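You operate a simulated robot arm through the tools that you are given. There is no shell and no other tool. Be economical: measure what you need, move in short steps, check, and stop when the job is done.

Carry out the task below with a simulated two-armed robot. There is one attempt and no reset: what you move stays moved.

JOB
Wipe up the spill on the table with the blue cloth and put it back.

The check looks at the end state, three seconds after you hand in, the way a careful person would. Anything else that was tipped, shoved, dropped, spilled or broken makes it a failure. Flat cloth is picked up by pressing the open fingertips on it (5 to 10 N) and closing them slowly along it; thin cloth reads only 2 to 8 mm in the jaws.

ROBOT AND FRAMES
Two 7-joint arms with two-finger parallel grippers on one trunk, on a base that drives. Base frame: it is fixed to the floor where the robot stands at the start and does not move with it; the origin is under the middle of the robot, x ahead of it, y to its left, z up. Readings come in cm, rad, newtons and seconds.
The left shoulder is at the start at [7, 13.4, 105.1], the right one opposite. Payload 1.57 kg a hand.
The TCP of each hand is the grasp point between the finger pads, 3 cm short of the fingertips. In the tool frame z runs along the fingers and y along their closing line. The gripper opens to 8 cm. The fingers are 1.7 cm wide and 1.2 cm thick; the gripper's body (4 by 8.2 cm) begins 8 cm behind the TCP.
Orientation is that of the tool frame in the base frame, as a unit quaternion [w, x, y, z]. With the fingers straight down and closing along the base's y, the tool's x points along the base's -x, its y along +y and its z along -z.

CONTROLS
- The arms move only by the tool move_arm. It takes "left_motion", "right_motion" or both (then of equal length, played together; a hand with none holds still); each is a list of rows, each an object of numbers (a shift or turn left out is 0, a gripper value left out holds the last): "hand": the closure in counts, from 0 (fully open) to 255 (shut); "x", "y", "z": the shift along the tool's x, y, z in cm; "ax", "ay", "az": the turn, a rotation vector about the tool's x, y, z in rad. In form: [{"hand": .., "x": .., "y": .., "z": .., "ax": .., "ay": .., "az": ..}, ...]. A call has 1 to 12 rows; each row is the pose to reach, as a shift and turn from the pose commanded when the call began, along the tool's axes at that moment. Rows are played at 5 a second. More than 5 cm and 0.15 rad between two rows, or a gripper value outside its range, and nothing of the call is played. Where a pose cannot be reached the arm comes as near as it can. A force on the tool above 40 N (or 10 N above the force at the start of the call, whichever is more), or a blocked arm, ends the call early, and 0.2 s more pass. Each finger travels about 15.3 cm/s and halts on what it meets, pressing with about 28 N; the grip force reading is that of the motor and also rises with nothing between the fingers. The clock runs only during rows and for 0.2 s after the last one: add rows that repeat a pose to give the fingers time. It gives the time, the measured TCP pose, the force on the tool (base axes), the opening and the grip force at its end, in the units of the frame above (readings bear some noise).
- Cameras (640 x 400 px; columns grow to the right, rows downward): "scene" is now at [13.12, 2.22, 127.43]; the picture's right is [0.27, -0.96, 0.00], its down [-0.61, -0.17, -0.77] and it looks along [0.74, 0.21, -0.64] (base axes); focal length 287 px, centre (320, 200). "left" rides on the left gripper at [7.2, 0.7, -12.2] in its tool frame; the picture's right is [-0.09, 1.00, 0.00], its down [-0.84, -0.08, -0.54] and it looks along [-0.54, -0.05, 0.84] (tool axes); focal length 238 px, centre (320, 200). "right" rides on the right gripper at [7.2, -0.7, -12.2] in its tool frame; the picture's right is [0.09, 1.00, 0.00], its down [-0.84, 0.08, -0.54] and it looks along [-0.54, 0.05, 0.84] (tool axes); focal length 238 px, centre (320, 200). There is no depth. A picture from a camera that has moved, and an enlarged one, comes with that camera's place and axes in the base frame and with its lens.
- grab_frame(camera): a new picture of that camera. It takes no simulated time.
- lift_body(by): slides the trunk up (or, below 0, down) by that many cm; the arms and the scene camera ride with it, the base frame stays. It gives what a move gives, with no picture.
- steer(legs): drives the robot by 1 to 6 legs, each [ahead, left, turn to the left] in cm, cm and rad, along the robot's own axes; the way and the turn of a leg run together, so that a leg with both is an arc; at most 150 cm and 3.142 rad a leg. The arms and the cameras ride along, it lands a little off, and it stops where it bumps. It gives what a move gives.
- head_to(pan, tilt): turns the head with the scene camera to pan (to the left, within 1.501 rad either way) and tilt (down, from -0.506 to 1.204), counted from straight ahead of the robot. It gives what a move gives.
- inspect(camera, box): a new picture of the part [left, top, right, bottom] of that camera's present view, enlarged. It takes no simulated time.
- sign_off(): hands the job in; it is judged then, once.

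Go step by step. Nothing tells you exact positions but the pictures and the camera data: compare them with the known pose of the tool, close in by small moves and look again before you grip or let go. The budget is 120 turns and 88 pictures, counting those below and the enlarged ones. Unless the task says otherwise, let go and move clear before handing in, and close with one line.

The tools are called as a command line: name --argument value ..., lists and objects as JSON in quotes. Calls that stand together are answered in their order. move_arm: Moves the arms, as the interface text tells. Its arguments: {"type":"object","properties":{"left_motion":{"type":"array"},"right_motion":{"type":"array"}},"required":[]} The other tools are called the same way: lift_body (by) slides the trunk up or down; steer (legs) drives the base; head_to (pan, tilt) turns the head that bears the scene camera; grab_frame (camera) takes a picture; inspect (camera, box) takes an enlarged picture of a part of a camera's view; sign_off () hands the job in.

At the start:

```text
time: 0.0
left_tcp_pos: [37.96, 38.26, 100.77]
left_ee_rot: [0.001, -0.001, 1.0, 0.0]
left_force: [0.3, -0.2, -0.2]
left_width: 8.01
left_grasp_force: 0.1
right_tcp_pos: [38.85, 2.71, 102.96]
right_ee_rot: [0.0, 0.0, 1.0, 0.0]
right_force: [-1.2, -0.5, 0.2]
right_width: 7.99
right_grasp_force: 0.0
trunk travel left (down, up): [-62.5, 31.5]
robot x, y, heading: [0.01, 0.05, 0.0]
head pan, tilt: [0.274, 0.688]
```

scene: 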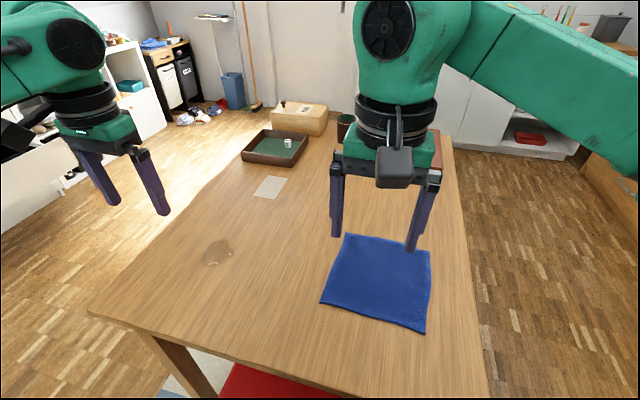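
right: 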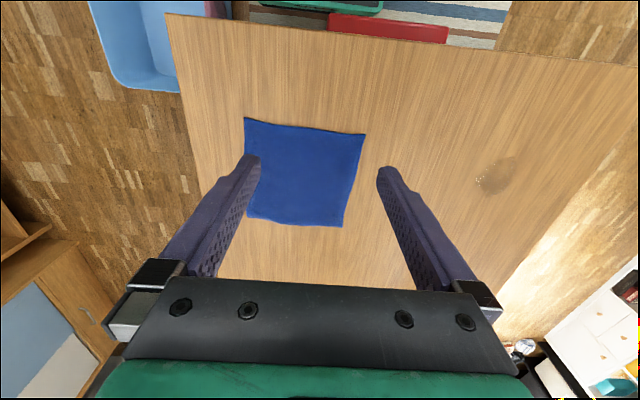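
left: 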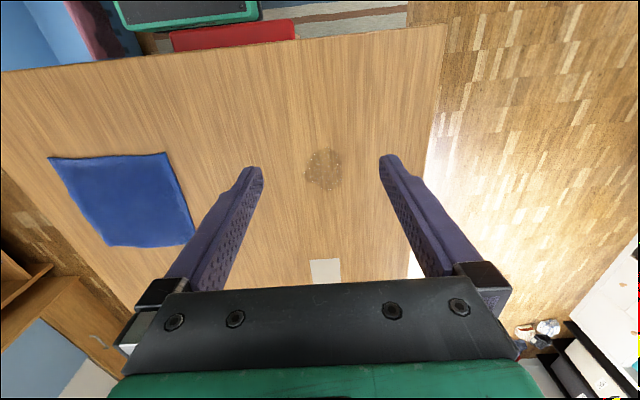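

The cloth is about 22 cm square, centred near (57, 0), and the spill is near (52, 39). I'll move the right hand aside and bring the left hand above the cloth's left part.

move_arm --left_motion '[{"x": -2.4, "y": -3.9}, {"x": -4.8, "y": -7.8}, {"x": -7.2, "y": -11.7}, {"x": -9.6, "y": -15.6}, {"x": -12, "y": -19.5}, {"x": -14.4, "y": -23.4}, {"x": -16.8, "y": -27.3}, {"x": -19, "y": -31}, {"x": -19, "y": -31, "z": 4}, {"x": -19, "y": -31, "z": 8}, {"x": -19, "y": -31, "z": 12}, {"x": -19, "y": -31, "z": 15}]' --right_motion '[{"y": -4}, {"y": -8}, {"y": -12}, {"y": -16}, {"y": -20}, {"y": -24}, {"y": -26}, {"y": -26}, {"y": -26}, {"y": -26}, {"y": -26}, {"y": -26}]'

grab_frame --camera "left"

grab_frame --camera "scene"

```text
time: 2.6
left_tcp_pos: [50.51, 12.57, 87.4]
left_ee_rot: [0.001, -0.001, 1.0, -0.001]
left_force: [-0.1, 0.4, 0.8]
left_width: 8.0
left_grasp_force: 0.1
left hand out of reach, approached as far as the arm can: row 6, 7, 8, 9, 10, 11, 12
right_tcp_pos: [38.85, -23.42, 102.98]
right_ee_rot: [0.001, 0.0, 1.0, 0.0]
right_force: [-0.6, 0.2, -0.3]
right_width: 8.02
right_grasp_force: 0.1
trunk travel left (down, up): [-62.5, 31.5]
robot x, y, heading: [-0.07, -0.43, -0.002]
head pan, tilt: [0.274, 0.688]
```

```text
84 pictures are left
camera left: at [43.35, 13.29, 99.67], right [0.09, 1.0, 0.0], down [0.84, -0.08, 0.54], along [0.54, -0.05, -0.84], focal length 238 px, centre (320, 200)
```

left: 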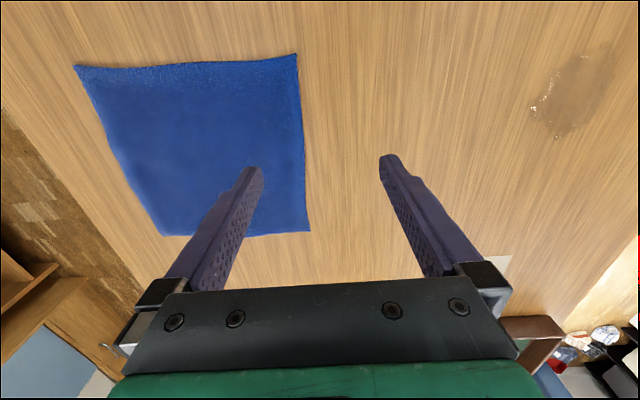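

```text
83 pictures are left
camera scene: at [13.13, 2.21, 127.43], right [0.27, -0.96, 0.0], down [-0.61, -0.17, -0.77], along [0.74, 0.21, -0.64], focal length 287 px, centre (320, 200)
```

scene: 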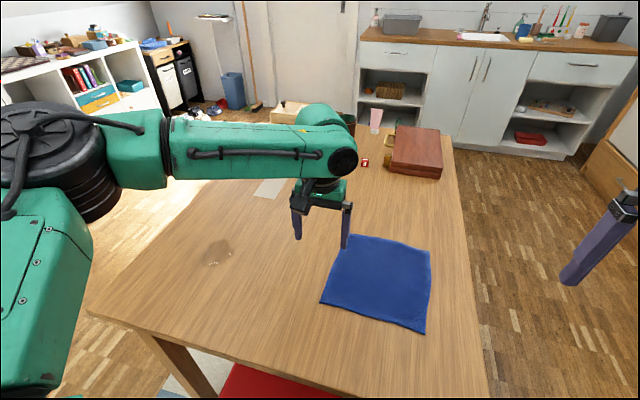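

The left hand stops short of x = 57 here, so I want to shift the base sideways to the right. First I'll check that the floor around the base is clear.

head_to --pan 0.0 --tilt 1.15

grab_frame --camera "scene"

head_to --pan -1.2 --tilt 0.9

grab_frame --camera "scene"

head_to --pan 1.2 --tilt 0.9

grab_frame --camera "scene"

```text
time: 3.5
left_tcp_pos: [50.59, 12.62, 87.58]
left_ee_rot: [0.0, -0.001, 1.0, 0.0]
left_force: [0.8, 0.2, 0.1]
left_width: 8.0
left_grasp_force: 0.0
right_tcp_pos: [38.83, -23.41, 102.96]
right_ee_rot: [0.0, 0.0, 1.0, 0.0]
right_force: [0.0, 0.0, 0.4]
right_width: 8.02
right_grasp_force: 0.1
trunk travel left (down, up): [-62.5, 31.5]
robot x, y, heading: [0.09, -0.01, -0.003]
head pan, tilt: [0.0, 1.15]
```

```text
82 pictures are left
camera scene: at [10.87, -0.1, 124.02], right [0.0, -1.0, 0.0], down [-0.91, 0.0, -0.41], along [0.41, 0.0, -0.91], focal length 287 px, centre (320, 200)
```

scene: 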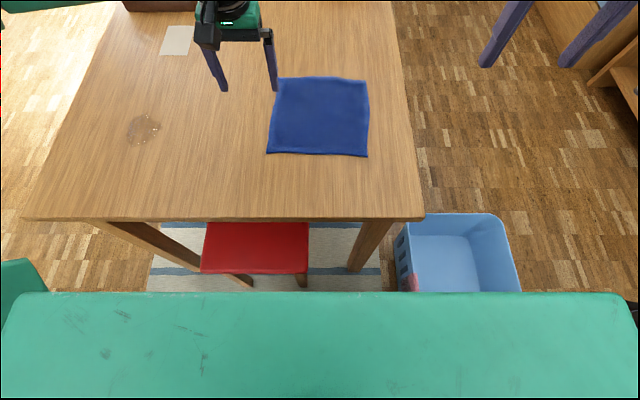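

```text
time: 4.9
left_tcp_pos: [50.48, 12.63, 87.54]
left_ee_rot: [0.0, -0.001, 1.0, 0.0]
left_force: [0.7, 0.1, 0.0]
left_width: 8.0
left_grasp_force: 0.1
right_tcp_pos: [38.81, -23.51, 102.9]
right_ee_rot: [0.001, 0.0, 1.0, 0.0]
right_force: [-0.7, 0.2, 0.0]
right_width: 7.99
right_grasp_force: 0.1
trunk travel left (down, up): [-62.5, 31.5]
robot x, y, heading: [0.15, 0.15, 0.003]
head pan, tilt: [-1.201, 0.901]
```

```text
81 pictures are left
camera scene: at [7.64, -7.14, 125.71], right [-0.93, -0.36, 0.0], down [-0.28, 0.73, -0.62], along [0.22, -0.58, -0.78], focal length 287 px, centre (320, 200)
```

scene: 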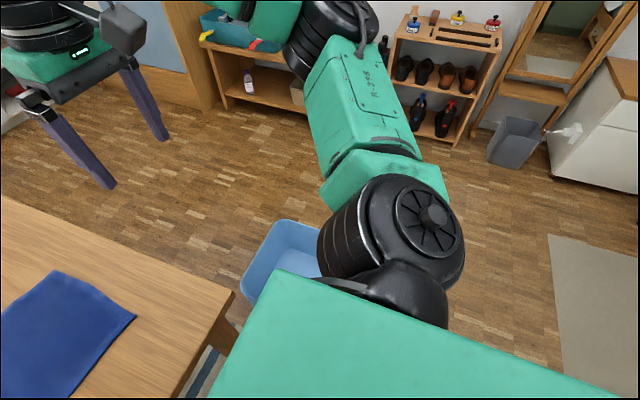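

```text
time: 7.1
left_tcp_pos: [50.47, 12.53, 87.63]
left_ee_rot: [0.001, -0.001, 1.0, -0.001]
left_force: [0.3, 0.0, -0.1]
left_width: 7.99
left_grasp_force: 0.1
right_tcp_pos: [38.76, -23.38, 102.85]
right_ee_rot: [0.0, 0.0, 1.0, 0.0]
right_force: [0.6, 1.0, 0.2]
right_width: 8.02
right_grasp_force: 0.1
trunk travel left (down, up): [-62.5, 31.5]
robot x, y, heading: [0.0, 0.1, 0.001]
head pan, tilt: [1.201, 0.901]
```

```text
80 pictures are left
camera scene: at [7.64, 6.93, 125.71], right [0.93, -0.36, 0.0], down [-0.28, -0.73, -0.62], along [0.22, 0.58, -0.78], focal length 287 px, centre (320, 200)
```

scene: 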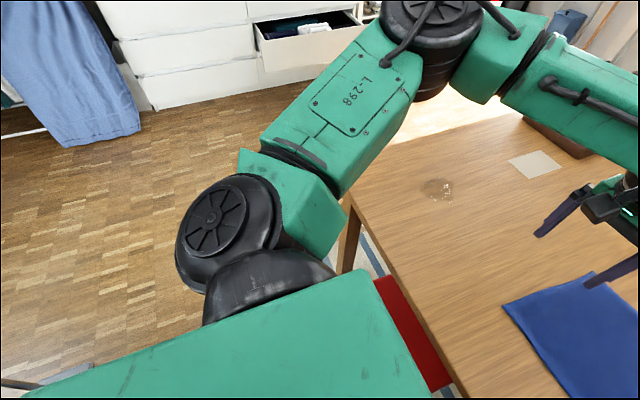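

The blue basket on the right makes driving right risky. I'll first test how far the left hand reaches lower down without driving.

move_arm --left_motion '[{"z": 3}, {"z": 6}, {"z": 6, "x": -2, "y": -2}, {"z": 6, "x": -4, "y": -3.5}, {"z": 6, "x": -5.5, "y": -5.5}]'

head_to --pan 0.0 --tilt 0.9

grab_frame --camera "scene"

```text
time: 8.3
left_tcp_pos: [49.63, 12.87, 83.87]
left_ee_rot: [0.0, 0.0, 1.0, -0.001]
left_force: [-0.3, -0.6, 0.1]
left_width: 7.99
left_grasp_force: 0.2
left hand out of reach, approached as far as the arm can: row 1, 2, 3, 4, 5
right_tcp_pos: [38.77, -23.52, 102.94]
right_ee_rot: [0.0, -0.001, 1.0, 0.0]
right_force: [0.4, -0.2, 0.4]
right_width: 7.99
right_grasp_force: 0.1
trunk travel left (down, up): [-62.5, 31.5]
robot x, y, heading: [0.14, 0.0, -0.006]
head pan, tilt: [1.201, 0.901]
```

```text
time: 9.7
left_tcp_pos: [49.77, 12.88, 83.91]
left_ee_rot: [0.001, -0.001, 1.0, 0.001]
left_force: [-0.3, -0.7, 0.2]
left_width: 7.97
left_grasp_force: 0.0
right_tcp_pos: [38.82, -23.49, 102.86]
right_ee_rot: [0.0, 0.0, 1.0, 0.0]
right_force: [-0.3, -0.6, -0.7]
right_width: 7.98
right_grasp_force: 0.1
trunk travel left (down, up): [-62.5, 31.5]
robot x, y, heading: [0.03, -0.32, 0.007]
head pan, tilt: [0.0, 0.901]
```

```text
79 pictures are left
camera scene: at [12.45, -0.1, 125.71], right [0.0, -1.0, 0.0], down [-0.78, 0.0, -0.62], along [0.62, 0.0, -0.78], focal length 287 px, centre (320, 200)
```

scene: 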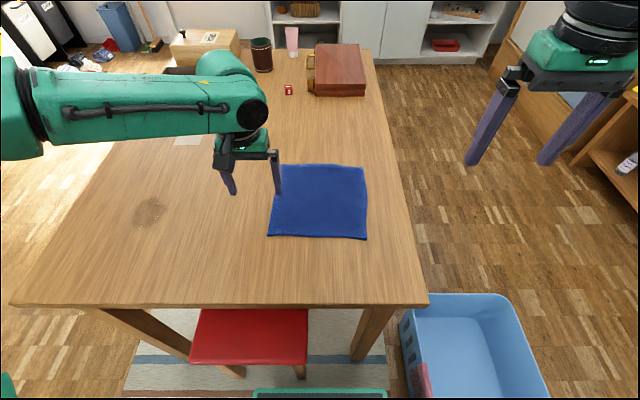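

The arm seems to be held by a wrist limit, since the forearm lies across. I'll try yawing the tool to free it.

move_arm --left_motion '[{"az": 0.14}, {"az": 0.28}, {"az": 0.42}, {"az": 0.56}, {"az": 0.56, "x": -2, "y": -1.5}, {"az": 0.56, "x": -4, "y": -3}, {"az": 0.56, "x": -6, "y": -4.5}]'

```text
time: 11.3
left_tcp_pos: [50.25, 12.82, 85.43]
left_ee_rot: [0.001, 0.276, 0.961, 0.0]
left_force: [-0.3, 0.6, -0.7]
left_width: 8.02
left_grasp_force: 0.1
left hand out of reach, approached as far as the arm can: row 5, 6, 7
right_tcp_pos: [38.84, -23.54, 102.97]
right_ee_rot: [0.0, 0.0, 1.0, 0.0]
right_force: [-0.5, 0.2, 0.2]
right_width: 7.97
right_grasp_force: 0.1
trunk travel left (down, up): [-62.5, 31.5]
robot x, y, heading: [-0.12, -0.02, 0.002]
head pan, tilt: [0.0, 0.901]
```

Yaw did not help. I'll back off to the left, undo the yaw, go lower and try reaching forward from there.

move_arm --left_motion '[{"x": 2, "y": 3.2, "az": -0.14}, {"x": 4, "y": 6.4, "az": -0.28}, {"x": 6, "y": 9.6, "az": -0.42}, {"x": 7.4, "y": 11.9, "az": -0.56}, {"x": 7.4, "y": 11.9, "az": -0.56, "z": 4}, {"x": 7.4, "y": 11.9, "az": -0.56, "z": 8}]'

move_arm --left_motion '[{"x": -2}, {"x": -4}, {"x": -6}, {"x": -8}, {"x": -8, "y": -3}, {"x": -8, "y": -6}, {"x": -8, "y": -9}, {"x": -8, "y": -12}, {"x": -8, "y": -15}, {"x": -8, "y": -18}]'

grab_frame --camera "scene"

```text
time: 12.7
left_tcp_pos: [50.2, 26.96, 77.52]
left_ee_rot: [0.0, -0.002, 1.0, 0.0]
left_force: [-0.3, 0.0, 0.1]
left_width: 7.99
left_grasp_force: 0.1
right_tcp_pos: [38.89, -23.51, 102.84]
right_ee_rot: [0.001, 0.0, 1.0, 0.0]
right_force: [-0.9, 0.5, -0.4]
right_width: 7.98
right_grasp_force: 0.0
trunk travel left (down, up): [-62.5, 31.5]
robot x, y, heading: [0.11, -0.08, 0.001]
head pan, tilt: [0.0, 0.901]
```

```text
time: 14.9
left_tcp_pos: [50.31, 15.07, 81.08]
left_ee_rot: [0.001, -0.001, 1.0, 0.0]
left_force: [0.3, 0.0, -0.8]
left_width: 7.99
left_grasp_force: 0.2
left hand out of reach, approached as far as the arm can: row 3, 4, 5, 6, 7, 8, 9, 10
right_tcp_pos: [38.77, -23.52, 103.02]
right_ee_rot: [-0.001, -0.001, 1.0, 0.0]
right_force: [0.8, -0.4, -0.2]
right_width: 8.0
right_grasp_force: 0.0
trunk travel left (down, up): [-62.5, 31.5]
robot x, y, heading: [-0.17, 0.09, -0.001]
head pan, tilt: [0.0, 0.901]
```

```text
78 pictures are left
camera scene: at [12.43, -0.14, 125.71], right [0.0, -1.0, 0.0], down [-0.78, 0.0, -0.62], along [0.62, 0.0, -0.78], focal length 287 px, centre (320, 200)
```

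scene: 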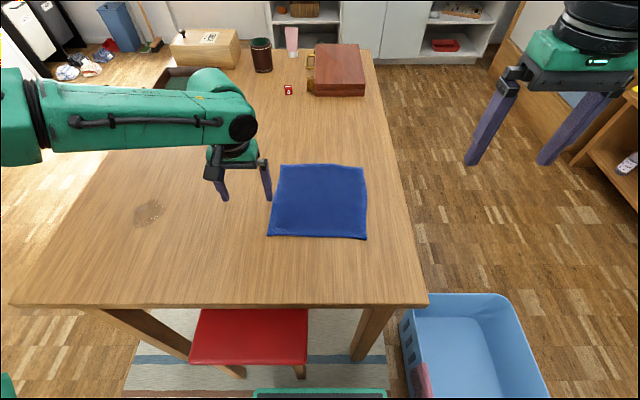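

Reach shrinks quickly on the inner side, so I'll use the right hand instead. I'll tuck the left hand back and high, then drive left about 27 cm where the floor is clear, which puts the cloth on the right hand's own side.

move_arm --left_motion '[{"z": -4}, {"z": -8}, {"z": -12}, {"z": -16, "x": 3, "y": 3}, {"z": -20, "x": 5, "y": 6}, {"z": -22, "x": 8, "y": 10}, {"z": -22, "x": 11, "y": 14}, {"z": -22, "x": 13, "y": 18}]'

steer --legs '[[0, 27, 0]]'

grab_frame --camera "right"

grab_frame --camera "scene"

```text
refused: row 4 steps farther than a row can; nothing moved
```

```text
time: 16.8
left_tcp_pos: [50.5, 41.8, 80.97]
left_ee_rot: [0.0, -0.001, 1.0, 0.0]
left_force: [0.3, -0.1, 0.6]
left_width: 8.02
left_grasp_force: 0.1
right_tcp_pos: [38.82, 3.29, 103.03]
right_ee_rot: [0.0, 0.001, 1.0, 0.0]
right_force: [0.5, -0.2, 0.9]
right_width: 8.01
right_grasp_force: 0.1
trunk travel left (down, up): [-62.5, 31.5]
robot x, y, heading: [-0.07, 27.03, -0.006]
head pan, tilt: [0.0, 0.901]
```

```text
77 pictures are left
camera right: at [31.65, 2.67, 115.09], right [-0.09, 1.0, 0.0], down [0.84, 0.08, 0.54], along [0.54, 0.05, -0.84], focal length 238 px, centre (320, 200)
```

right: 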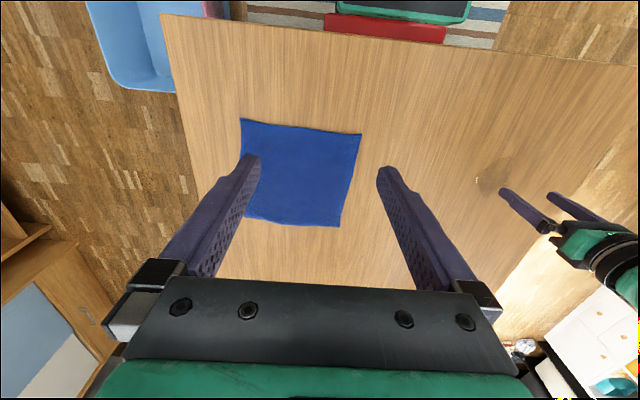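

```text
76 pictures are left
camera scene: at [12.48, 26.76, 125.71], right [0.0, -1.0, 0.0], down [-0.78, 0.0, -0.62], along [0.62, 0.0, -0.78], focal length 287 px, centre (320, 200)
```

scene: 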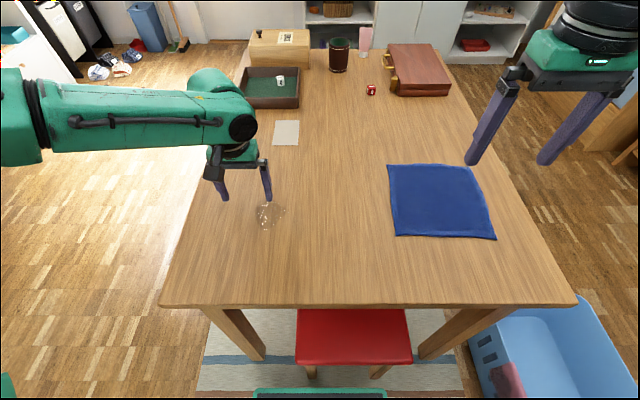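

The drive was clean. From here the spill is at about (52, 39), and the cloth spans x 46–69 and y −14 to 10. I'll tuck the left hand and bring the right hand over the cloth's left part.

move_arm --left_motion '[{"z": -4}, {"z": -8}, {"z": -12}, {"z": -15, "x": 2, "y": 2}, {"z": -18, "x": 4, "y": 4}, {"z": -20, "x": 7, "y": 6}, {"z": -20, "x": 10, "y": 9}, {"z": -20, "x": 13, "y": 12}, {"z": -20, "x": 13, "y": 12}, {"z": -20, "x": 13, "y": 12}]' --right_motion '[{"x": -3.5, "y": 0.5}, {"x": -7, "y": 1}, {"x": -10.5, "y": 1.5}, {"x": -14, "y": 2}, {"x": -17.5, "y": 2.5}, {"x": -17.5, "y": 2.5, "z": 4}, {"x": -17.5, "y": 2.5, "z": 8}, {"x": -17.5, "y": 2.5, "z": 12}, {"x": -17.5, "y": 2.5, "z": 16}, {"x": -17.5, "y": 2.5, "z": 21}]'

grab_frame --camera "right"

grab_frame --camera "scene"

```text
time: 19.0
left_tcp_pos: [37.54, 54.19, 100.98]
left_ee_rot: [0.0, 0.001, 1.0, -0.001]
left_force: [0.6, 0.0, -0.2]
left_width: 7.98
left_grasp_force: 0.0
right_tcp_pos: [56.45, 5.81, 81.98]
right_ee_rot: [0.0, 0.002, 1.0, 0.0]
right_force: [0.5, 0.4, -0.6]
right_width: 8.0
right_grasp_force: 0.1
right hand out of reach, approached as far as the arm can: row 5
trunk travel left (down, up): [-62.5, 31.5]
robot x, y, heading: [-0.09, 26.62, -0.004]
head pan, tilt: [0.0, 0.901]
```

```text
75 pictures are left
camera right: at [49.32, 5.23, 94.23], right [-0.09, 1.0, 0.0], down [0.84, 0.07, 0.54], along [0.54, 0.05, -0.84], focal length 238 px, centre (320, 200)
```

right: 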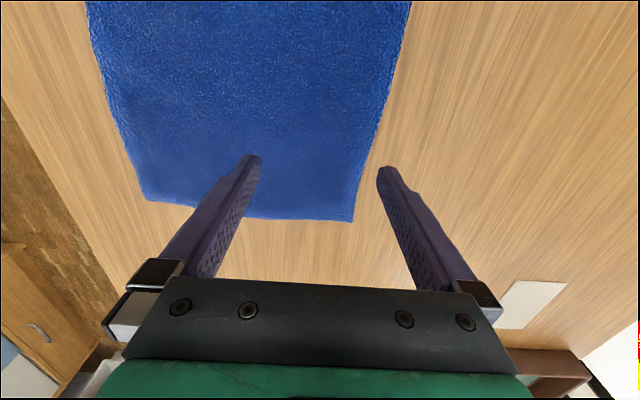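

```text
74 pictures are left
camera scene: at [12.57, 26.81, 125.71], right [0.0, -1.0, 0.0], down [-0.78, 0.0, -0.62], along [0.62, 0.0, -0.78], focal length 287 px, centre (320, 200)
```

scene: 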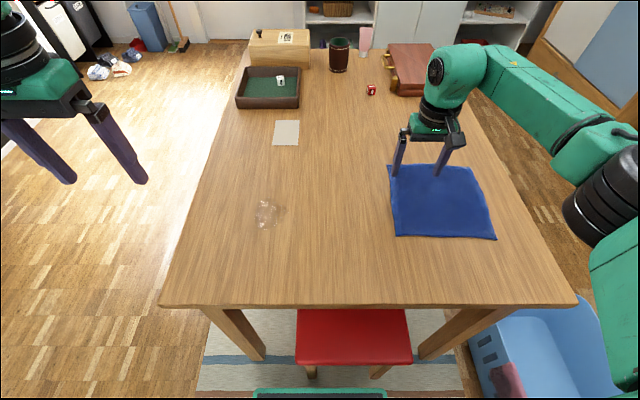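

The cloth's left edge is at about y = 11.5, so fingers at y 2 and 10 both land on the cloth near x = 57. I'll descend to just above it.

move_arm --right_motion '[{"z": 3}, {"z": 6}, {"z": 8.5}, {"z": 9.2}, {"z": 9.2}]'

move_arm --right_motion '[{"z": 0.3}, {"z": 0.5}, {"z": 0.5}]'

```text
time: 19.6
left_tcp_pos: [37.25, 54.21, 101.13]
left_ee_rot: [0.001, 0.001, 1.0, -0.001]
left_force: [0.5, -0.6, -0.3]
left_width: 8.0
left_grasp_force: 0.0
right_tcp_pos: [56.45, 5.98, 77.33]
right_ee_rot: [0.005, 0.004, 1.0, 0.004]
right_force: [-4.1, 0.4, 14.1]
right_width: 7.97
right_grasp_force: 0.1
trunk travel left (down, up): [-62.5, 31.5]
robot x, y, heading: [-0.28, 26.82, -0.002]
head pan, tilt: [0.0, 0.901]
stopped in row 3 (right hand): the force on the tool passed its limit (the readings are from after the stop); the commanded pose is now the measured one
```

```text
time: 20.4
left_tcp_pos: [37.31, 54.38, 101.13]
left_ee_rot: [0.003, 0.001, 1.0, -0.001]
left_force: [-0.6, -0.5, -0.2]
left_width: 8.01
left_grasp_force: 0.0
right_tcp_pos: [56.87, 5.82, 77.27]
right_ee_rot: [0.012, 0.004, 1.0, 0.004]
right_force: [-5.1, 1.9, 23.3]
right_width: 7.97
right_grasp_force: 0.1
trunk travel left (down, up): [-62.5, 31.5]
robot x, y, heading: [0.17, 26.55, -0.002]
head pan, tilt: [0.0, 0.901]
stopped in row 3 (right hand): the force on the tool passed its limit (the readings are from after the stop); the commanded pose is now the measured one
```

Contact came at z = 77.3, 5 cm earlier than expected. I'll back up a little and look.

grab_frame --camera "right"

inspect --camera "scene" --box '[360, 40, 640, 260]'

```text
73 pictures are left
camera right: at [49.27, 5.22, 89.25], right [-0.08, 1.0, 0.01], down [0.82, 0.06, 0.56], along [0.56, 0.05, -0.83], focal length 238 px, centre (320, 200)
```

right: 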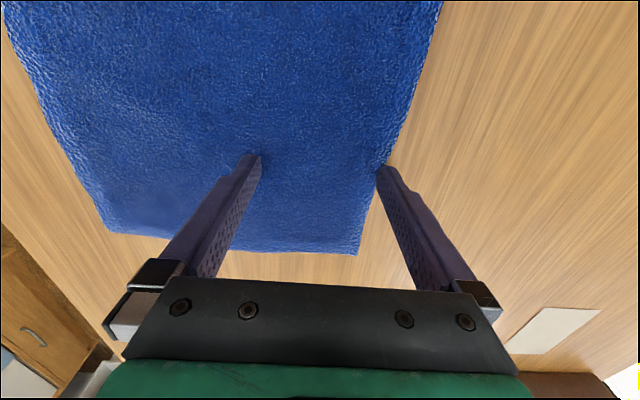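

```text
1.82 times, centred on (500, 150) of scene
camera zoom: at [12.11, 26.9, 125.74], right [0.0, -1.0, 0.0], down [-0.78, 0.0, -0.62], along [0.62, 0.0, -0.78], focal length 521 px, centre (-7, 291)
```

zoom: 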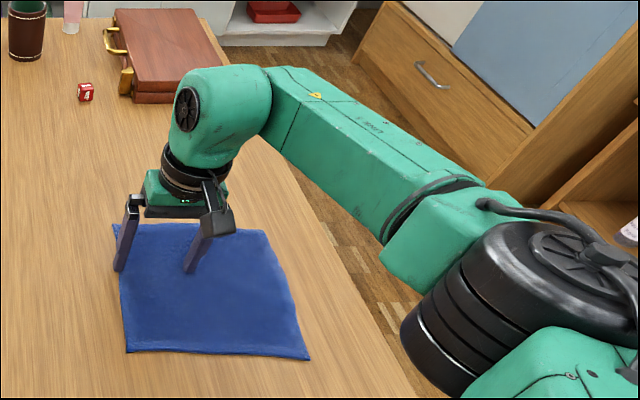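

The fingertips are on the cloth, so the real surface is at z ≈ 74.3, and the two scene views agree on that by parallax. Corrected, the cloth is centred near (54, −0.6) with its left edge at y ≈ 10, and the spill is near (49, 38). I'll lift and shift to y ≈ 3.5, x ≈ 54.

move_arm --right_motion '[{"z": -1}, {"z": -2}, {"z": -2, "x": 1.5, "y": -1.2}, {"z": -2, "x": 3, "y": -2.4}, {"z": -2, "x": 3, "y": -2.4}]'

grab_frame --camera "right"

```text
time: 21.6
left_tcp_pos: [37.63, 54.2, 101.04]
left_ee_rot: [0.001, 0.001, 1.0, -0.001]
left_force: [-1.5, 0.3, 0.3]
left_width: 7.99
left_grasp_force: 0.0
right_tcp_pos: [53.83, 3.33, 78.82]
right_ee_rot: [0.008, 0.004, 1.0, 0.004]
right_force: [0.4, 0.1, 0.4]
right_width: 8.01
right_grasp_force: 0.1
trunk travel left (down, up): [-62.5, 31.5]
robot x, y, heading: [0.37, 26.91, -0.003]
head pan, tilt: [0.0, 0.901]
```

```text
71 pictures are left
camera right: at [46.47, 2.65, 90.84], right [-0.09, 1.0, 0.01], down [0.83, 0.07, 0.56], along [0.55, 0.05, -0.83], focal length 238 px, centre (320, 200)
```

right: 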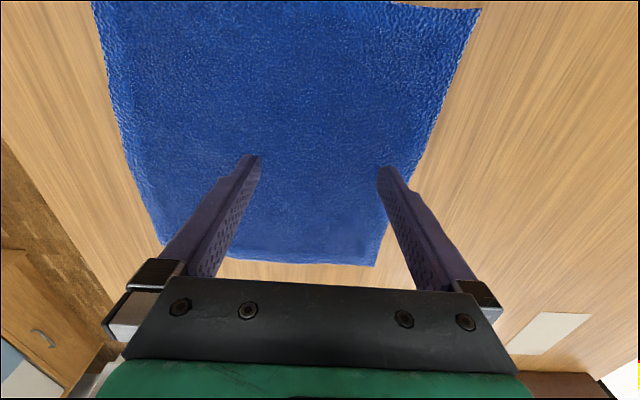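

Both fingers are over the cloth with about 2.5 cm of margin to the edge. I'll press down gently.

move_arm --right_motion '[{"z": 0.5}, {"z": 1.0}, {"z": 1.3}, {"z": 1.3}]'

```text
time: 22.6
left_tcp_pos: [37.55, 54.1, 100.94]
left_ee_rot: [0.001, 0.001, 1.0, 0.0]
left_force: [0.3, 0.1, 0.9]
left_width: 7.99
left_grasp_force: 0.0
right_tcp_pos: [53.8, 3.4, 77.52]
right_ee_rot: [0.009, 0.003, 1.0, 0.004]
right_force: [-1.3, -0.7, 0.6]
right_width: 8.0
right_grasp_force: 0.1
trunk travel left (down, up): [-62.5, 31.5]
robot x, y, heading: [0.06, 26.93, -0.0]
head pan, tilt: [0.0, 0.901]
```

move_arm --right_motion '[{"z": 0.15}, {"z": 0.3}, {"z": 0.3}]'

```text
time: 23.4
left_tcp_pos: [37.52, 54.18, 101.13]
left_ee_rot: [0.001, 0.001, 1.0, 0.0]
left_force: [0.4, 0.4, -0.7]
left_width: 7.99
left_grasp_force: 0.1
right_tcp_pos: [53.84, 3.5, 77.46]
right_ee_rot: [0.01, 0.004, 1.0, 0.004]
right_force: [2.2, -2.6, 9.8]
right_width: 8.01
right_grasp_force: 0.1
trunk travel left (down, up): [-62.5, 31.5]
robot x, y, heading: [-0.03, 26.96, -0.006]
head pan, tilt: [0.0, 0.901]
```

The press force is about 10 N. I'll close slowly along the cloth.

move_arm --right_motion '[{"hand": 25, "z": -0.05}, {"hand": 50, "z": -0.05}, {"hand": 75, "z": -0.05}, {"hand": 100, "z": -0.05}, {"hand": 125, "z": -0.05}, {"hand": 150, "z": -0.05}, {"hand": 175, "z": -0.05}, {"hand": 200, "z": -0.05}, {"hand": 225, "z": -0.05}, {"hand": 255, "z": -0.05}, {"hand": 255, "z": -0.05}, {"hand": 255, "z": -0.05}]'

grab_frame --camera "right"

```text
time: 26.0
left_tcp_pos: [37.49, 54.2, 101.1]
left_ee_rot: [0.002, 0.001, 1.0, -0.001]
left_force: [0.4, 0.1, -1.1]
left_width: 8.02
left_grasp_force: 0.0
right_tcp_pos: [53.68, 3.47, 77.31]
right_ee_rot: [0.01, 0.003, 1.0, 0.004]
right_force: [-0.2, 1.3, 10.8]
right_width: 0.51
right_grasp_force: 25.3
trunk travel left (down, up): [-62.5, 31.5]
robot x, y, heading: [0.03, 27.02, -0.001]
head pan, tilt: [0.0, 0.901]
```

```text
70 pictures are left
camera right: at [46.33, 2.77, 89.31], right [-0.09, 1.0, 0.01], down [0.83, 0.07, 0.56], along [0.56, 0.05, -0.83], focal length 238 px, centre (320, 200)
```

right: 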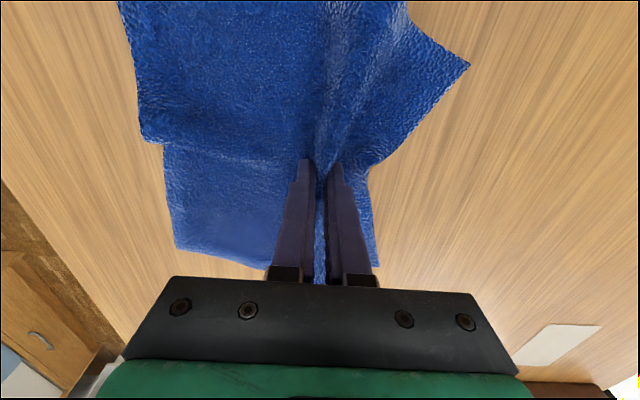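

The jaws read 0.51 cm, so the cloth is held. I'll lift it slightly, pull to x ≈ 49, and drive left to bring it up to the spill.

move_arm --right_motion '[{"z": -1}, {"z": -2}, {"z": -3}, {"z": -3, "x": 2.4}, {"z": -3, "x": 4.8}, {"z": -3, "x": 4.8}]'

steer --legs '[[0, 24, 0]]'

grab_frame --camera "scene"

grab_frame --camera "right"

```text
time: 27.4
left_tcp_pos: [37.61, 54.18, 100.87]
left_ee_rot: [0.001, 0.001, 1.0, 0.0]
left_force: [0.8, 0.2, -0.1]
left_width: 8.01
left_grasp_force: 0.1
right_tcp_pos: [49.04, 3.41, 80.08]
right_ee_rot: [0.009, 0.003, 1.0, 0.004]
right_force: [-0.8, 0.7, 0.0]
right_width: 0.53
right_grasp_force: 24.9
trunk travel left (down, up): [-62.5, 31.5]
robot x, y, heading: [0.18, 26.88, -0.009]
head pan, tilt: [0.0, 0.901]
```

```text
time: 29.2
left_tcp_pos: [37.43, 78.45, 101.1]
left_ee_rot: [0.001, -0.002, 1.0, 0.001]
left_force: [-0.6, -0.2, -0.5]
left_width: 8.0
left_grasp_force: 0.0
right_tcp_pos: [49.07, 27.83, 80.13]
right_ee_rot: [0.008, 0.002, 1.0, 0.004]
right_force: [-0.6, 0.2, 1.7]
right_width: 0.49
right_grasp_force: 25.4
trunk travel left (down, up): [-62.5, 31.5]
robot x, y, heading: [0.1, 50.99, -0.002]
head pan, tilt: [0.0, 0.901]
```

```text
69 pictures are left
camera scene: at [12.52, 51.0, 125.71], right [0.0, -1.0, 0.0], down [-0.78, 0.0, -0.62], along [0.62, 0.0, -0.78], focal length 287 px, centre (320, 200)
```

scene: 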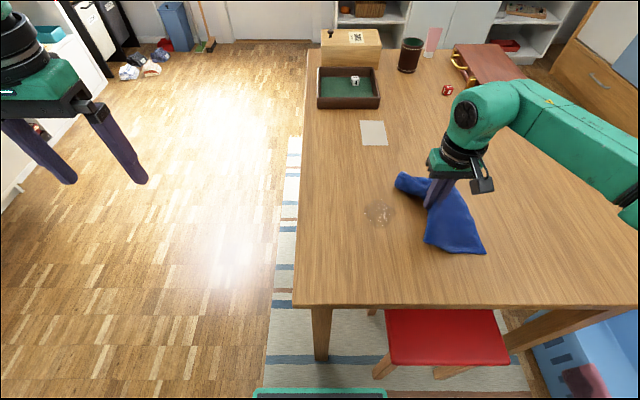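

```text
68 pictures are left
camera right: at [41.71, 27.11, 92.18], right [-0.09, 1.0, 0.01], down [0.83, 0.07, 0.56], along [0.55, 0.06, -0.83], focal length 238 px, centre (320, 200)
```

right: 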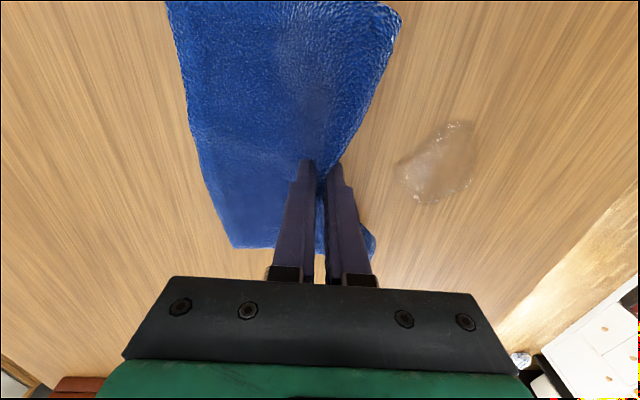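

The spill is at about (49.5, 37.8). I'll drive 10 cm further left so the bunch sits over it and wiping stays inside the arm's reach.

steer --legs '[[0, 10, 0]]'

move_arm --right_motion '[{"z": 1}, {"z": 2}, {"z": 2.6}, {"z": 2.6}]'

```text
time: 30.3
left_tcp_pos: [37.42, 88.19, 101.09]
left_ee_rot: [0.002, -0.001, 1.0, 0.0]
left_force: [0.2, -0.3, 0.3]
left_width: 7.99
left_grasp_force: 0.0
right_tcp_pos: [49.1, 37.57, 80.24]
right_ee_rot: [0.009, 0.002, 1.0, 0.004]
right_force: [0.2, 0.5, -0.2]
right_width: 0.49
right_grasp_force: 25.3
trunk travel left (down, up): [-62.5, 31.5]
robot x, y, heading: [-0.03, 60.65, -0.001]
head pan, tilt: [0.0, 0.901]
```

```text
time: 31.3
left_tcp_pos: [37.31, 88.33, 101.03]
left_ee_rot: [0.001, -0.001, 1.0, 0.001]
left_force: [-0.2, -0.1, 0.5]
left_width: 8.0
left_grasp_force: 0.1
right_tcp_pos: [48.95, 37.5, 77.62]
right_ee_rot: [0.01, 0.001, 1.0, 0.004]
right_force: [-0.8, -0.2, 4.2]
right_width: 0.48
right_grasp_force: 25.1
trunk travel left (down, up): [-62.5, 31.5]
robot x, y, heading: [0.21, 61.1, 0.005]
head pan, tilt: [0.0, 0.901]
```

In contact at 4 N. Now I'll wipe back and forth across the spill.

move_arm --right_motion '[{"z": 0.15, "y": -3, "x": -3}, {"z": 0.15, "y": -5, "x": -5}, {"z": 0.15, "y": -1, "x": -5.5}, {"z": 0.15, "y": 3, "x": -5.5}, {"z": 0.15, "y": 5, "x": -3.5}, {"z": 0.15, "y": 1, "x": -3}, {"z": 0.15, "y": -3, "x": -2.5}, {"z": 0.15, "y": -5, "x": -1.5}, {"z": 0.15, "y": -1, "x": -1}, {"z": 0.15, "y": 3, "x": -0.5}, {"z": 0.15, "y": 5, "x": 0.5}, {"z": 0.15, "y": 1, "x": 1}]'

move_arm --right_motion '[{"y": -4}, {"y": -6, "x": 1.5}, {"y": -2, "x": 2.5}, {"y": 2, "x": 3}, {"y": 4, "x": 2}, {"y": 4, "x": -2}, {"y": 4, "x": -6}, {"y": 0.5, "x": -6}, {"y": 0.5, "x": -2}, {"y": 0.5, "x": 2}, {"y": -3, "x": 2}, {"y": -3, "x": -2}]'

grab_frame --camera "scene"

grab_frame --camera "right"

```text
time: 33.9
left_tcp_pos: [37.36, 88.24, 101.19]
left_ee_rot: [0.002, -0.001, 1.0, 0.0]
left_force: [-0.5, -0.5, 0.5]
left_width: 8.0
left_grasp_force: 0.0
right_tcp_pos: [47.94, 38.42, 77.57]
right_ee_rot: [0.009, 0.002, 1.0, 0.006]
right_force: [-0.3, 2.8, 5.5]
right_width: 0.48
right_grasp_force: 25.4
trunk travel left (down, up): [-62.5, 31.5]
robot x, y, heading: [-0.36, 60.91, 0.001]
head pan, tilt: [0.0, 0.901]
```

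```text
time: 36.5
left_tcp_pos: [37.4, 88.29, 100.98]
left_ee_rot: [0.001, -0.002, 1.0, 0.0]
left_force: [1.0, -0.3, 0.1]
left_width: 7.99
left_grasp_force: 0.0
right_tcp_pos: [49.94, 35.52, 77.52]
right_ee_rot: [0.008, 0.002, 1.0, 0.002]
right_force: [-5.3, -2.7, 11.8]
right_width: 0.48
right_grasp_force: 25.2
trunk travel left (down, up): [-62.5, 31.5]
robot x, y, heading: [0.42, 60.99, -0.0]
head pan, tilt: [0.0, 0.901]
```

```text
67 pictures are left
camera scene: at [12.42, 60.88, 125.72], right [0.0, -1.0, 0.0], down [-0.78, 0.0, -0.62], along [0.62, 0.0, -0.78], focal length 287 px, centre (320, 200)
```

scene: 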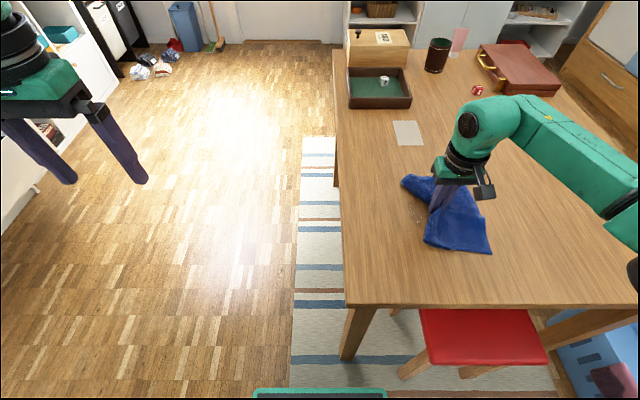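

```text
66 pictures are left
camera right: at [42.51, 34.94, 89.57], right [-0.09, 1.0, 0.0], down [0.83, 0.07, 0.56], along [0.55, 0.05, -0.83], focal length 238 px, centre (320, 200)
```

right: 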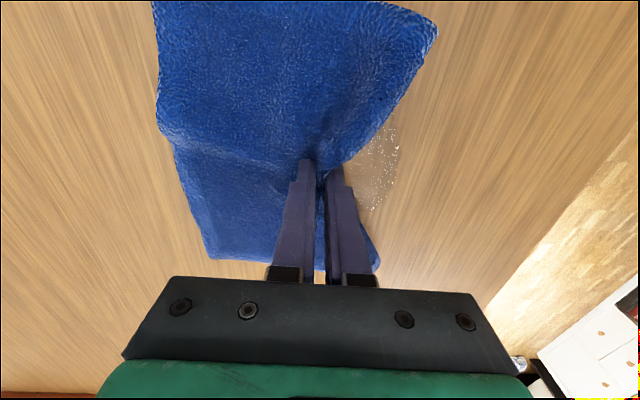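

The spill is mostly fading, with sparkles left around (49.5, 40). I'll do another pass there.

move_arm --right_motion '[{"y": 3, "x": -3}, {"y": 7, "x": -4}, {"y": 8, "x": -2}, {"y": 4, "x": -2}, {"y": 0, "x": -2}, {"y": 0, "x": 0}, {"y": 4, "x": 0}, {"y": 8, "x": 0}, {"y": 8, "x": 2}, {"y": 4, "x": 2}, {"y": 0, "x": 2}, {"y": 0, "x": 4}]'

move_arm --right_motion '[{"y": 4}, {"y": 8}, {"y": 7, "x": -4}, {"y": 7, "x": -8}, {"y": 4.5, "x": -8}, {"y": 4.5, "x": -4}, {"y": 4.5, "x": 0}, {"y": 2, "x": 0}, {"y": 2, "x": -4}, {"y": 2, "x": -8}, {"y": -2, "x": -8}, {"y": -4, "x": -5}]'

grab_frame --camera "right"

```text
time: 39.1
left_tcp_pos: [37.23, 88.39, 101.15]
left_ee_rot: [0.002, -0.001, 1.0, 0.0]
left_force: [0.5, 0.6, -0.8]
left_width: 8.0
left_grasp_force: 0.1
right_tcp_pos: [46.09, 35.43, 77.57]
right_ee_rot: [0.01, 0.002, 1.0, 0.002]
right_force: [6.2, -1.3, 15.6]
right_width: 0.5
right_grasp_force: 25.0
trunk travel left (down, up): [-62.5, 31.5]
robot x, y, heading: [-0.08, 61.03, -0.003]
head pan, tilt: [0.0, 0.901]
```

```text
time: 41.7
left_tcp_pos: [37.25, 88.31, 101.07]
left_ee_rot: [0.002, -0.001, 1.0, 0.0]
left_force: [0.3, 0.9, -0.6]
left_width: 7.99
left_grasp_force: 0.0
right_tcp_pos: [51.03, 31.75, 77.7]
right_ee_rot: [0.011, 0.001, 1.0, 0.003]
right_force: [2.5, -1.6, 5.1]
right_width: 0.51
right_grasp_force: 25.2
trunk travel left (down, up): [-62.5, 31.5]
robot x, y, heading: [0.5, 61.28, 0.003]
head pan, tilt: [0.0, 0.901]
```

```text
65 pictures are left
camera right: at [43.55, 31.01, 89.63], right [-0.09, 1.0, 0.01], down [0.83, 0.07, 0.56], along [0.56, 0.05, -0.83], focal length 238 px, centre (320, 200)
```

right: 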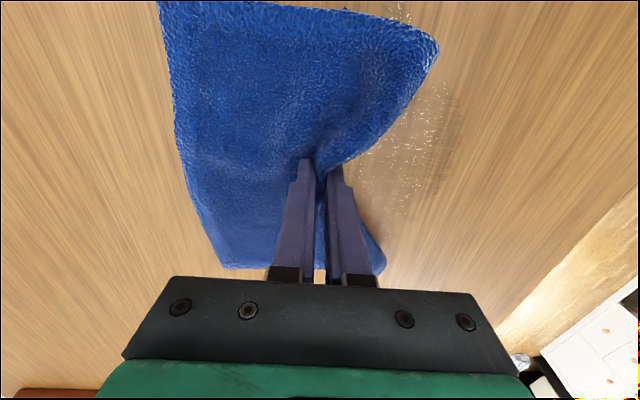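

It looks as if a thin film has spread out. I'll lift and move aside to see the whole area.

move_arm --right_motion '[{"z": -4}, {"z": -8}, {"z": -12}, {"z": -16}, {"z": -18, "y": -4}, {"z": -18, "y": -8}, {"z": -18, "y": -12}]'

grab_frame --camera "right"

inspect --camera "scene" --box '[330, 130, 550, 290]'

```text
time: 43.3
left_tcp_pos: [36.85, 87.98, 101.39]
left_ee_rot: [0.004, -0.002, 1.0, 0.001]
left_force: [-0.8, -0.2, 1.2]
left_width: 7.98
left_grasp_force: 0.1
right_tcp_pos: [43.98, 24.41, 95.18]
right_ee_rot: [0.013, 0.003, 1.0, 0.003]
right_force: [-1.5, -0.9, 0.1]
right_width: 0.49
right_grasp_force: 26.1
right hand out of reach, approached as far as the arm can: row 5, 6, 7
trunk travel left (down, up): [-62.5, 31.5]
robot x, y, heading: [0.39, 60.81, 0.003]
head pan, tilt: [0.0, 0.901]
```

```text
64 pictures are left
camera right: at [36.51, 23.7, 107.13], right [-0.09, 1.0, 0.0], down [0.82, 0.07, 0.56], along [0.56, 0.05, -0.83], focal length 238 px, centre (320, 200)
```

right: 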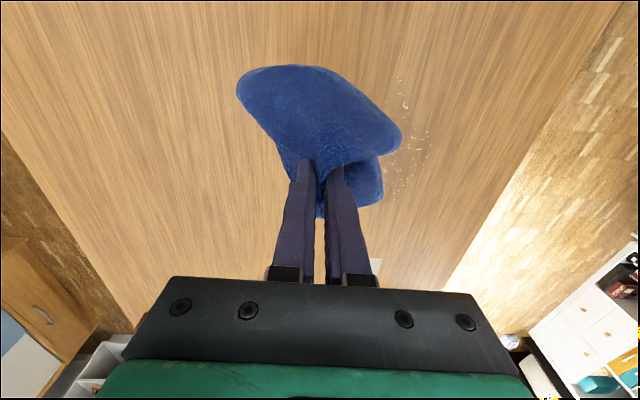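

```text
2.50 times, centred on (440, 210) of scene
camera zoom: at [11.9, 60.41, 125.78], right [0.0, -1.0, 0.0], down [-0.78, 0.0, -0.63], along [0.63, 0.0, -0.78], focal length 717 px, centre (20, 175)
```

zoom: 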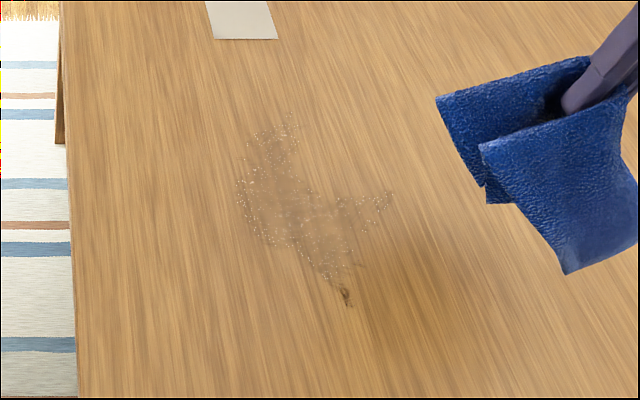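

The film now spans about x 42–60 and y 27–41. I'll level the tool and wipe slower, with close, longer strokes so the trailing cloth passes over all of it.

move_arm --right_motion '[{"z": 4, "ay": 0.026}, {"z": 8, "x": -3, "ay": 0.026}, {"z": 11, "x": -6, "ay": 0.026}, {"z": 13, "x": -9, "ay": 0.026}, {"z": 15, "x": -12, "y": 1, "ay": 0.026}, {"z": 15.5, "x": -13, "y": 1.5, "ay": 0.026}, {"z": 15.5, "x": -13, "y": 1.5, "ay": 0.026}]'

grab_frame --camera "right"

```text
time: 44.9
left_tcp_pos: [37.34, 88.14, 101.12]
left_ee_rot: [0.001, 0.0, 1.0, 0.0]
left_force: [-0.4, 0.2, 0.0]
left_width: 8.01
left_grasp_force: 0.2
right_tcp_pos: [51.63, 27.81, 82.31]
right_ee_rot: [-0.003, 0.02, 1.0, 0.003]
right_force: [0.2, 0.2, 0.0]
right_width: 0.49
right_grasp_force: 24.9
right hand out of reach, approached as far as the arm can: row 2, 3, 4, 5, 6, 7
trunk travel left (down, up): [-62.5, 31.5]
robot x, y, heading: [0.3, 60.68, 0.002]
head pan, tilt: [0.0, 0.901]
```

```text
62 pictures are left
camera right: at [44.58, 27.42, 94.54], right [-0.05, 1.0, 0.0], down [0.84, 0.04, 0.54], along [0.54, 0.03, -0.84], focal length 238 px, centre (320, 200)
```

right: 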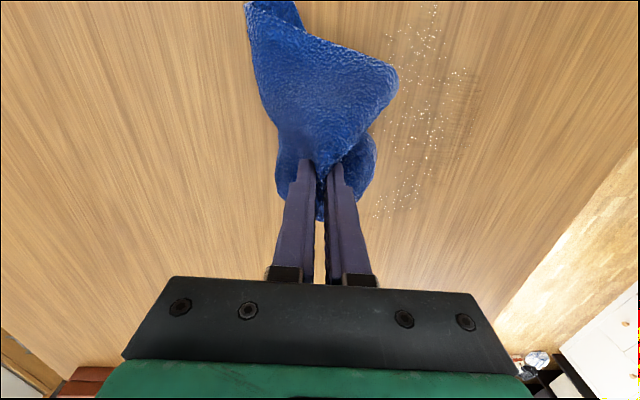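

The remaining film spans x 42–58 and y 32–40. I'll lower and stroke in +y in parallel lines.

move_arm --right_motion '[{"z": 2, "x": -2.5}, {"z": 4, "x": -5}, {"z": 4.75, "x": -5}, {"z": 4.75, "x": -5, "y": 2}, {"z": 4.75, "x": -5, "y": 4}, {"z": 4.75, "x": -5, "y": 6}, {"z": 4.75, "x": -5, "y": 8}, {"z": 4.75, "x": -5, "y": 10}, {"z": 4.75, "x": -5, "y": 12}, {"z": 4.75, "x": -5, "y": 13.5}]'

grab_frame --camera "right"

```text
time: 47.1
left_tcp_pos: [37.17, 88.31, 101.26]
left_ee_rot: [0.003, -0.001, 1.0, -0.001]
left_force: [0.6, 0.5, -1.1]
left_width: 8.0
left_grasp_force: 0.0
right_tcp_pos: [56.41, 41.15, 77.83]
right_ee_rot: [-0.001, 0.003, 1.0, 0.003]
right_force: [-0.1, -6.0, 24.4]
right_width: 0.52
right_grasp_force: 24.7
right hand out of reach, approached as far as the arm can: row 1, 2, 3, 4, 5, 6
trunk travel left (down, up): [-62.5, 31.5]
robot x, y, heading: [-0.04, 60.74, 0.003]
head pan, tilt: [0.0, 0.901]
```

```text
61 pictures are left
camera right: at [49.25, 40.53, 90.06], right [-0.09, 1.0, 0.01], down [0.84, 0.07, 0.54], along [0.54, 0.05, -0.84], focal length 238 px, centre (320, 200)
```

right: 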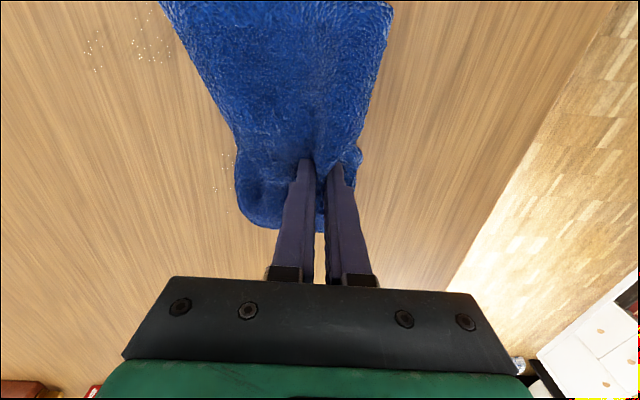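

Less remains now. I'll continue with strokes at lower x.

move_arm --right_motion '[{"z": -0.2, "x": 2.5}, {"z": -0.1, "x": 4.5}, {"z": -0.1, "x": 5, "y": -2}, {"z": -0.1, "x": 5, "y": -4}, {"z": -0.1, "x": 5, "y": -6}, {"z": -0.1, "x": 5, "y": -8}, {"z": -0.1, "x": 5.5, "y": -10}, {"z": -0.1, "x": 6, "y": -12}, {"z": -0.1, "x": 6.5, "y": -14}]'

move_arm --right_motion '[{"x": 2}, {"x": 3, "y": 2}, {"x": 3, "y": 4}, {"x": 3, "y": 6}, {"x": 3, "y": 8}, {"x": 3, "y": 10}, {"x": 3, "y": 12}, {"x": 3, "y": 14}]'

grab_frame --camera "right"

inspect --camera "scene" --box '[330, 130, 550, 290]'

```text
time: 49.1
left_tcp_pos: [37.33, 88.56, 101.13]
left_ee_rot: [0.001, -0.001, 1.0, -0.002]
left_force: [-0.6, 0.1, 0.2]
left_width: 8.0
left_grasp_force: 0.0
right_tcp_pos: [50.26, 28.41, 77.91]
right_ee_rot: [-0.001, 0.003, 1.0, 0.002]
right_force: [2.1, 3.6, 18.5]
right_width: 0.51
right_grasp_force: 25.0
right hand out of reach, approached as far as the arm can: row 9
trunk travel left (down, up): [-62.5, 31.5]
robot x, y, heading: [-0.01, 61.0, 0.003]
head pan, tilt: [0.0, 0.901]
```

```text
time: 50.9
left_tcp_pos: [37.28, 88.3, 101.09]
left_ee_rot: [0.001, -0.001, 1.0, -0.001]
left_force: [0.2, 0.7, 0.7]
left_width: 8.0
left_grasp_force: 0.1
right_tcp_pos: [47.42, 42.57, 77.81]
right_ee_rot: [-0.002, 0.003, 1.0, 0.004]
right_force: [-0.3, -4.8, 18.9]
right_width: 0.51
right_grasp_force: 25.3
trunk travel left (down, up): [-62.5, 31.5]
robot x, y, heading: [-0.74, 61.07, 0.007]
head pan, tilt: [0.0, 0.901]
```

```text
60 pictures are left
camera right: at [40.37, 41.78, 90.05], right [-0.09, 1.0, 0.01], down [0.84, 0.07, 0.54], along [0.54, 0.05, -0.84], focal length 238 px, centre (320, 200)
```

right: 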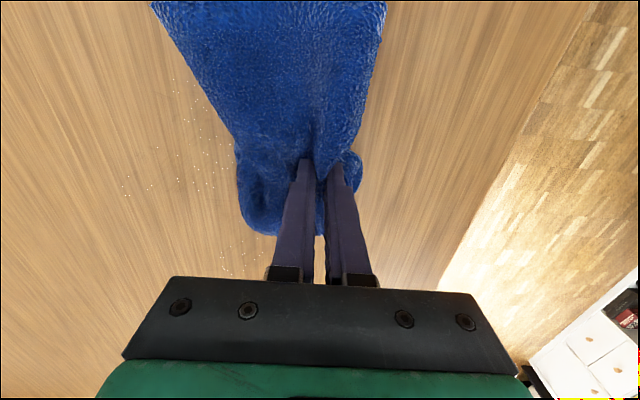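

```text
2.50 times, centred on (440, 210) of scene
camera zoom: at [12.23, 60.84, 125.75], right [0.0, -1.0, 0.0], down [-0.78, 0.0, -0.62], along [0.62, 0.0, -0.78], focal length 717 px, centre (20, 175)
```

zoom: 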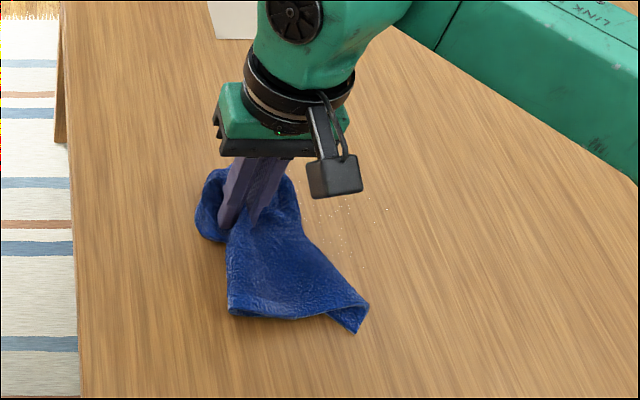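

It is getting fainter. I'll do more passes over the residue at x 44–58, y 28–36.

move_arm --right_motion '[{"x": 3, "z": -0.1}, {"x": 3, "y": -2.5}, {"x": 3, "y": -5}, {"x": 2.5, "y": -7.5}, {"x": 2, "y": -10}, {"x": 2, "y": -12.5}, {"x": 1, "y": -14}, {"x": -1, "y": -12}, {"x": -1, "y": -9.5}, {"x": -1, "y": -7}, {"x": -1, "y": -4.5}, {"x": -1, "y": -2}]'

move_arm --right_motion '[{"x": -3}, {"x": -5, "y": -2}, {"x": -5, "y": -4.5}, {"x": -4.5, "y": -7}, {"x": -4, "y": -9.5}, {"x": -3.5, "y": -12}, {"x": -3, "y": -14}, {"x": -2, "y": -14}, {"x": -2, "y": -11}, {"x": -2, "y": -8}, {"x": -2, "y": -5}, {"x": -2, "y": -2}]'

grab_frame --camera "right"

```text
time: 53.5
left_tcp_pos: [37.29, 88.26, 101.16]
left_ee_rot: [0.002, -0.001, 1.0, -0.001]
left_force: [-0.2, 0.0, -0.3]
left_width: 7.99
left_grasp_force: 0.0
right_tcp_pos: [48.3, 40.45, 78.03]
right_ee_rot: [-0.004, 0.001, 1.0, 0.003]
right_force: [-0.5, -4.3, 15.1]
right_width: 0.52
right_grasp_force: 25.4
trunk travel left (down, up): [-62.5, 31.5]
robot x, y, heading: [-0.23, 60.49, -0.003]
head pan, tilt: [0.0, 0.901]
```

```text
time: 56.1
left_tcp_pos: [37.14, 88.26, 101.14]
left_ee_rot: [0.003, -0.001, 1.0, -0.001]
left_force: [-0.4, -0.1, -1.1]
left_width: 8.01
left_grasp_force: 0.1
right_tcp_pos: [50.14, 38.41, 77.78]
right_ee_rot: [-0.002, 0.002, 1.0, 0.003]
right_force: [-0.3, -5.4, 21.3]
right_width: 0.51
right_grasp_force: 25.7
right hand out of reach, approached as far as the arm can: row 6, 7, 8
trunk travel left (down, up): [-62.5, 31.5]
robot x, y, heading: [-0.13, 60.91, 0.001]
head pan, tilt: [0.0, 0.901]
```

```text
58 pictures are left
camera right: at [43.06, 37.71, 90.02], right [-0.09, 1.0, 0.01], down [0.84, 0.07, 0.54], along [0.54, 0.05, -0.84], focal length 238 px, centre (320, 200)
```

right: 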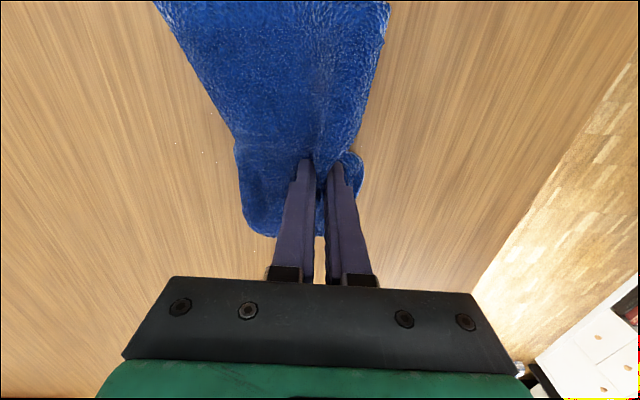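

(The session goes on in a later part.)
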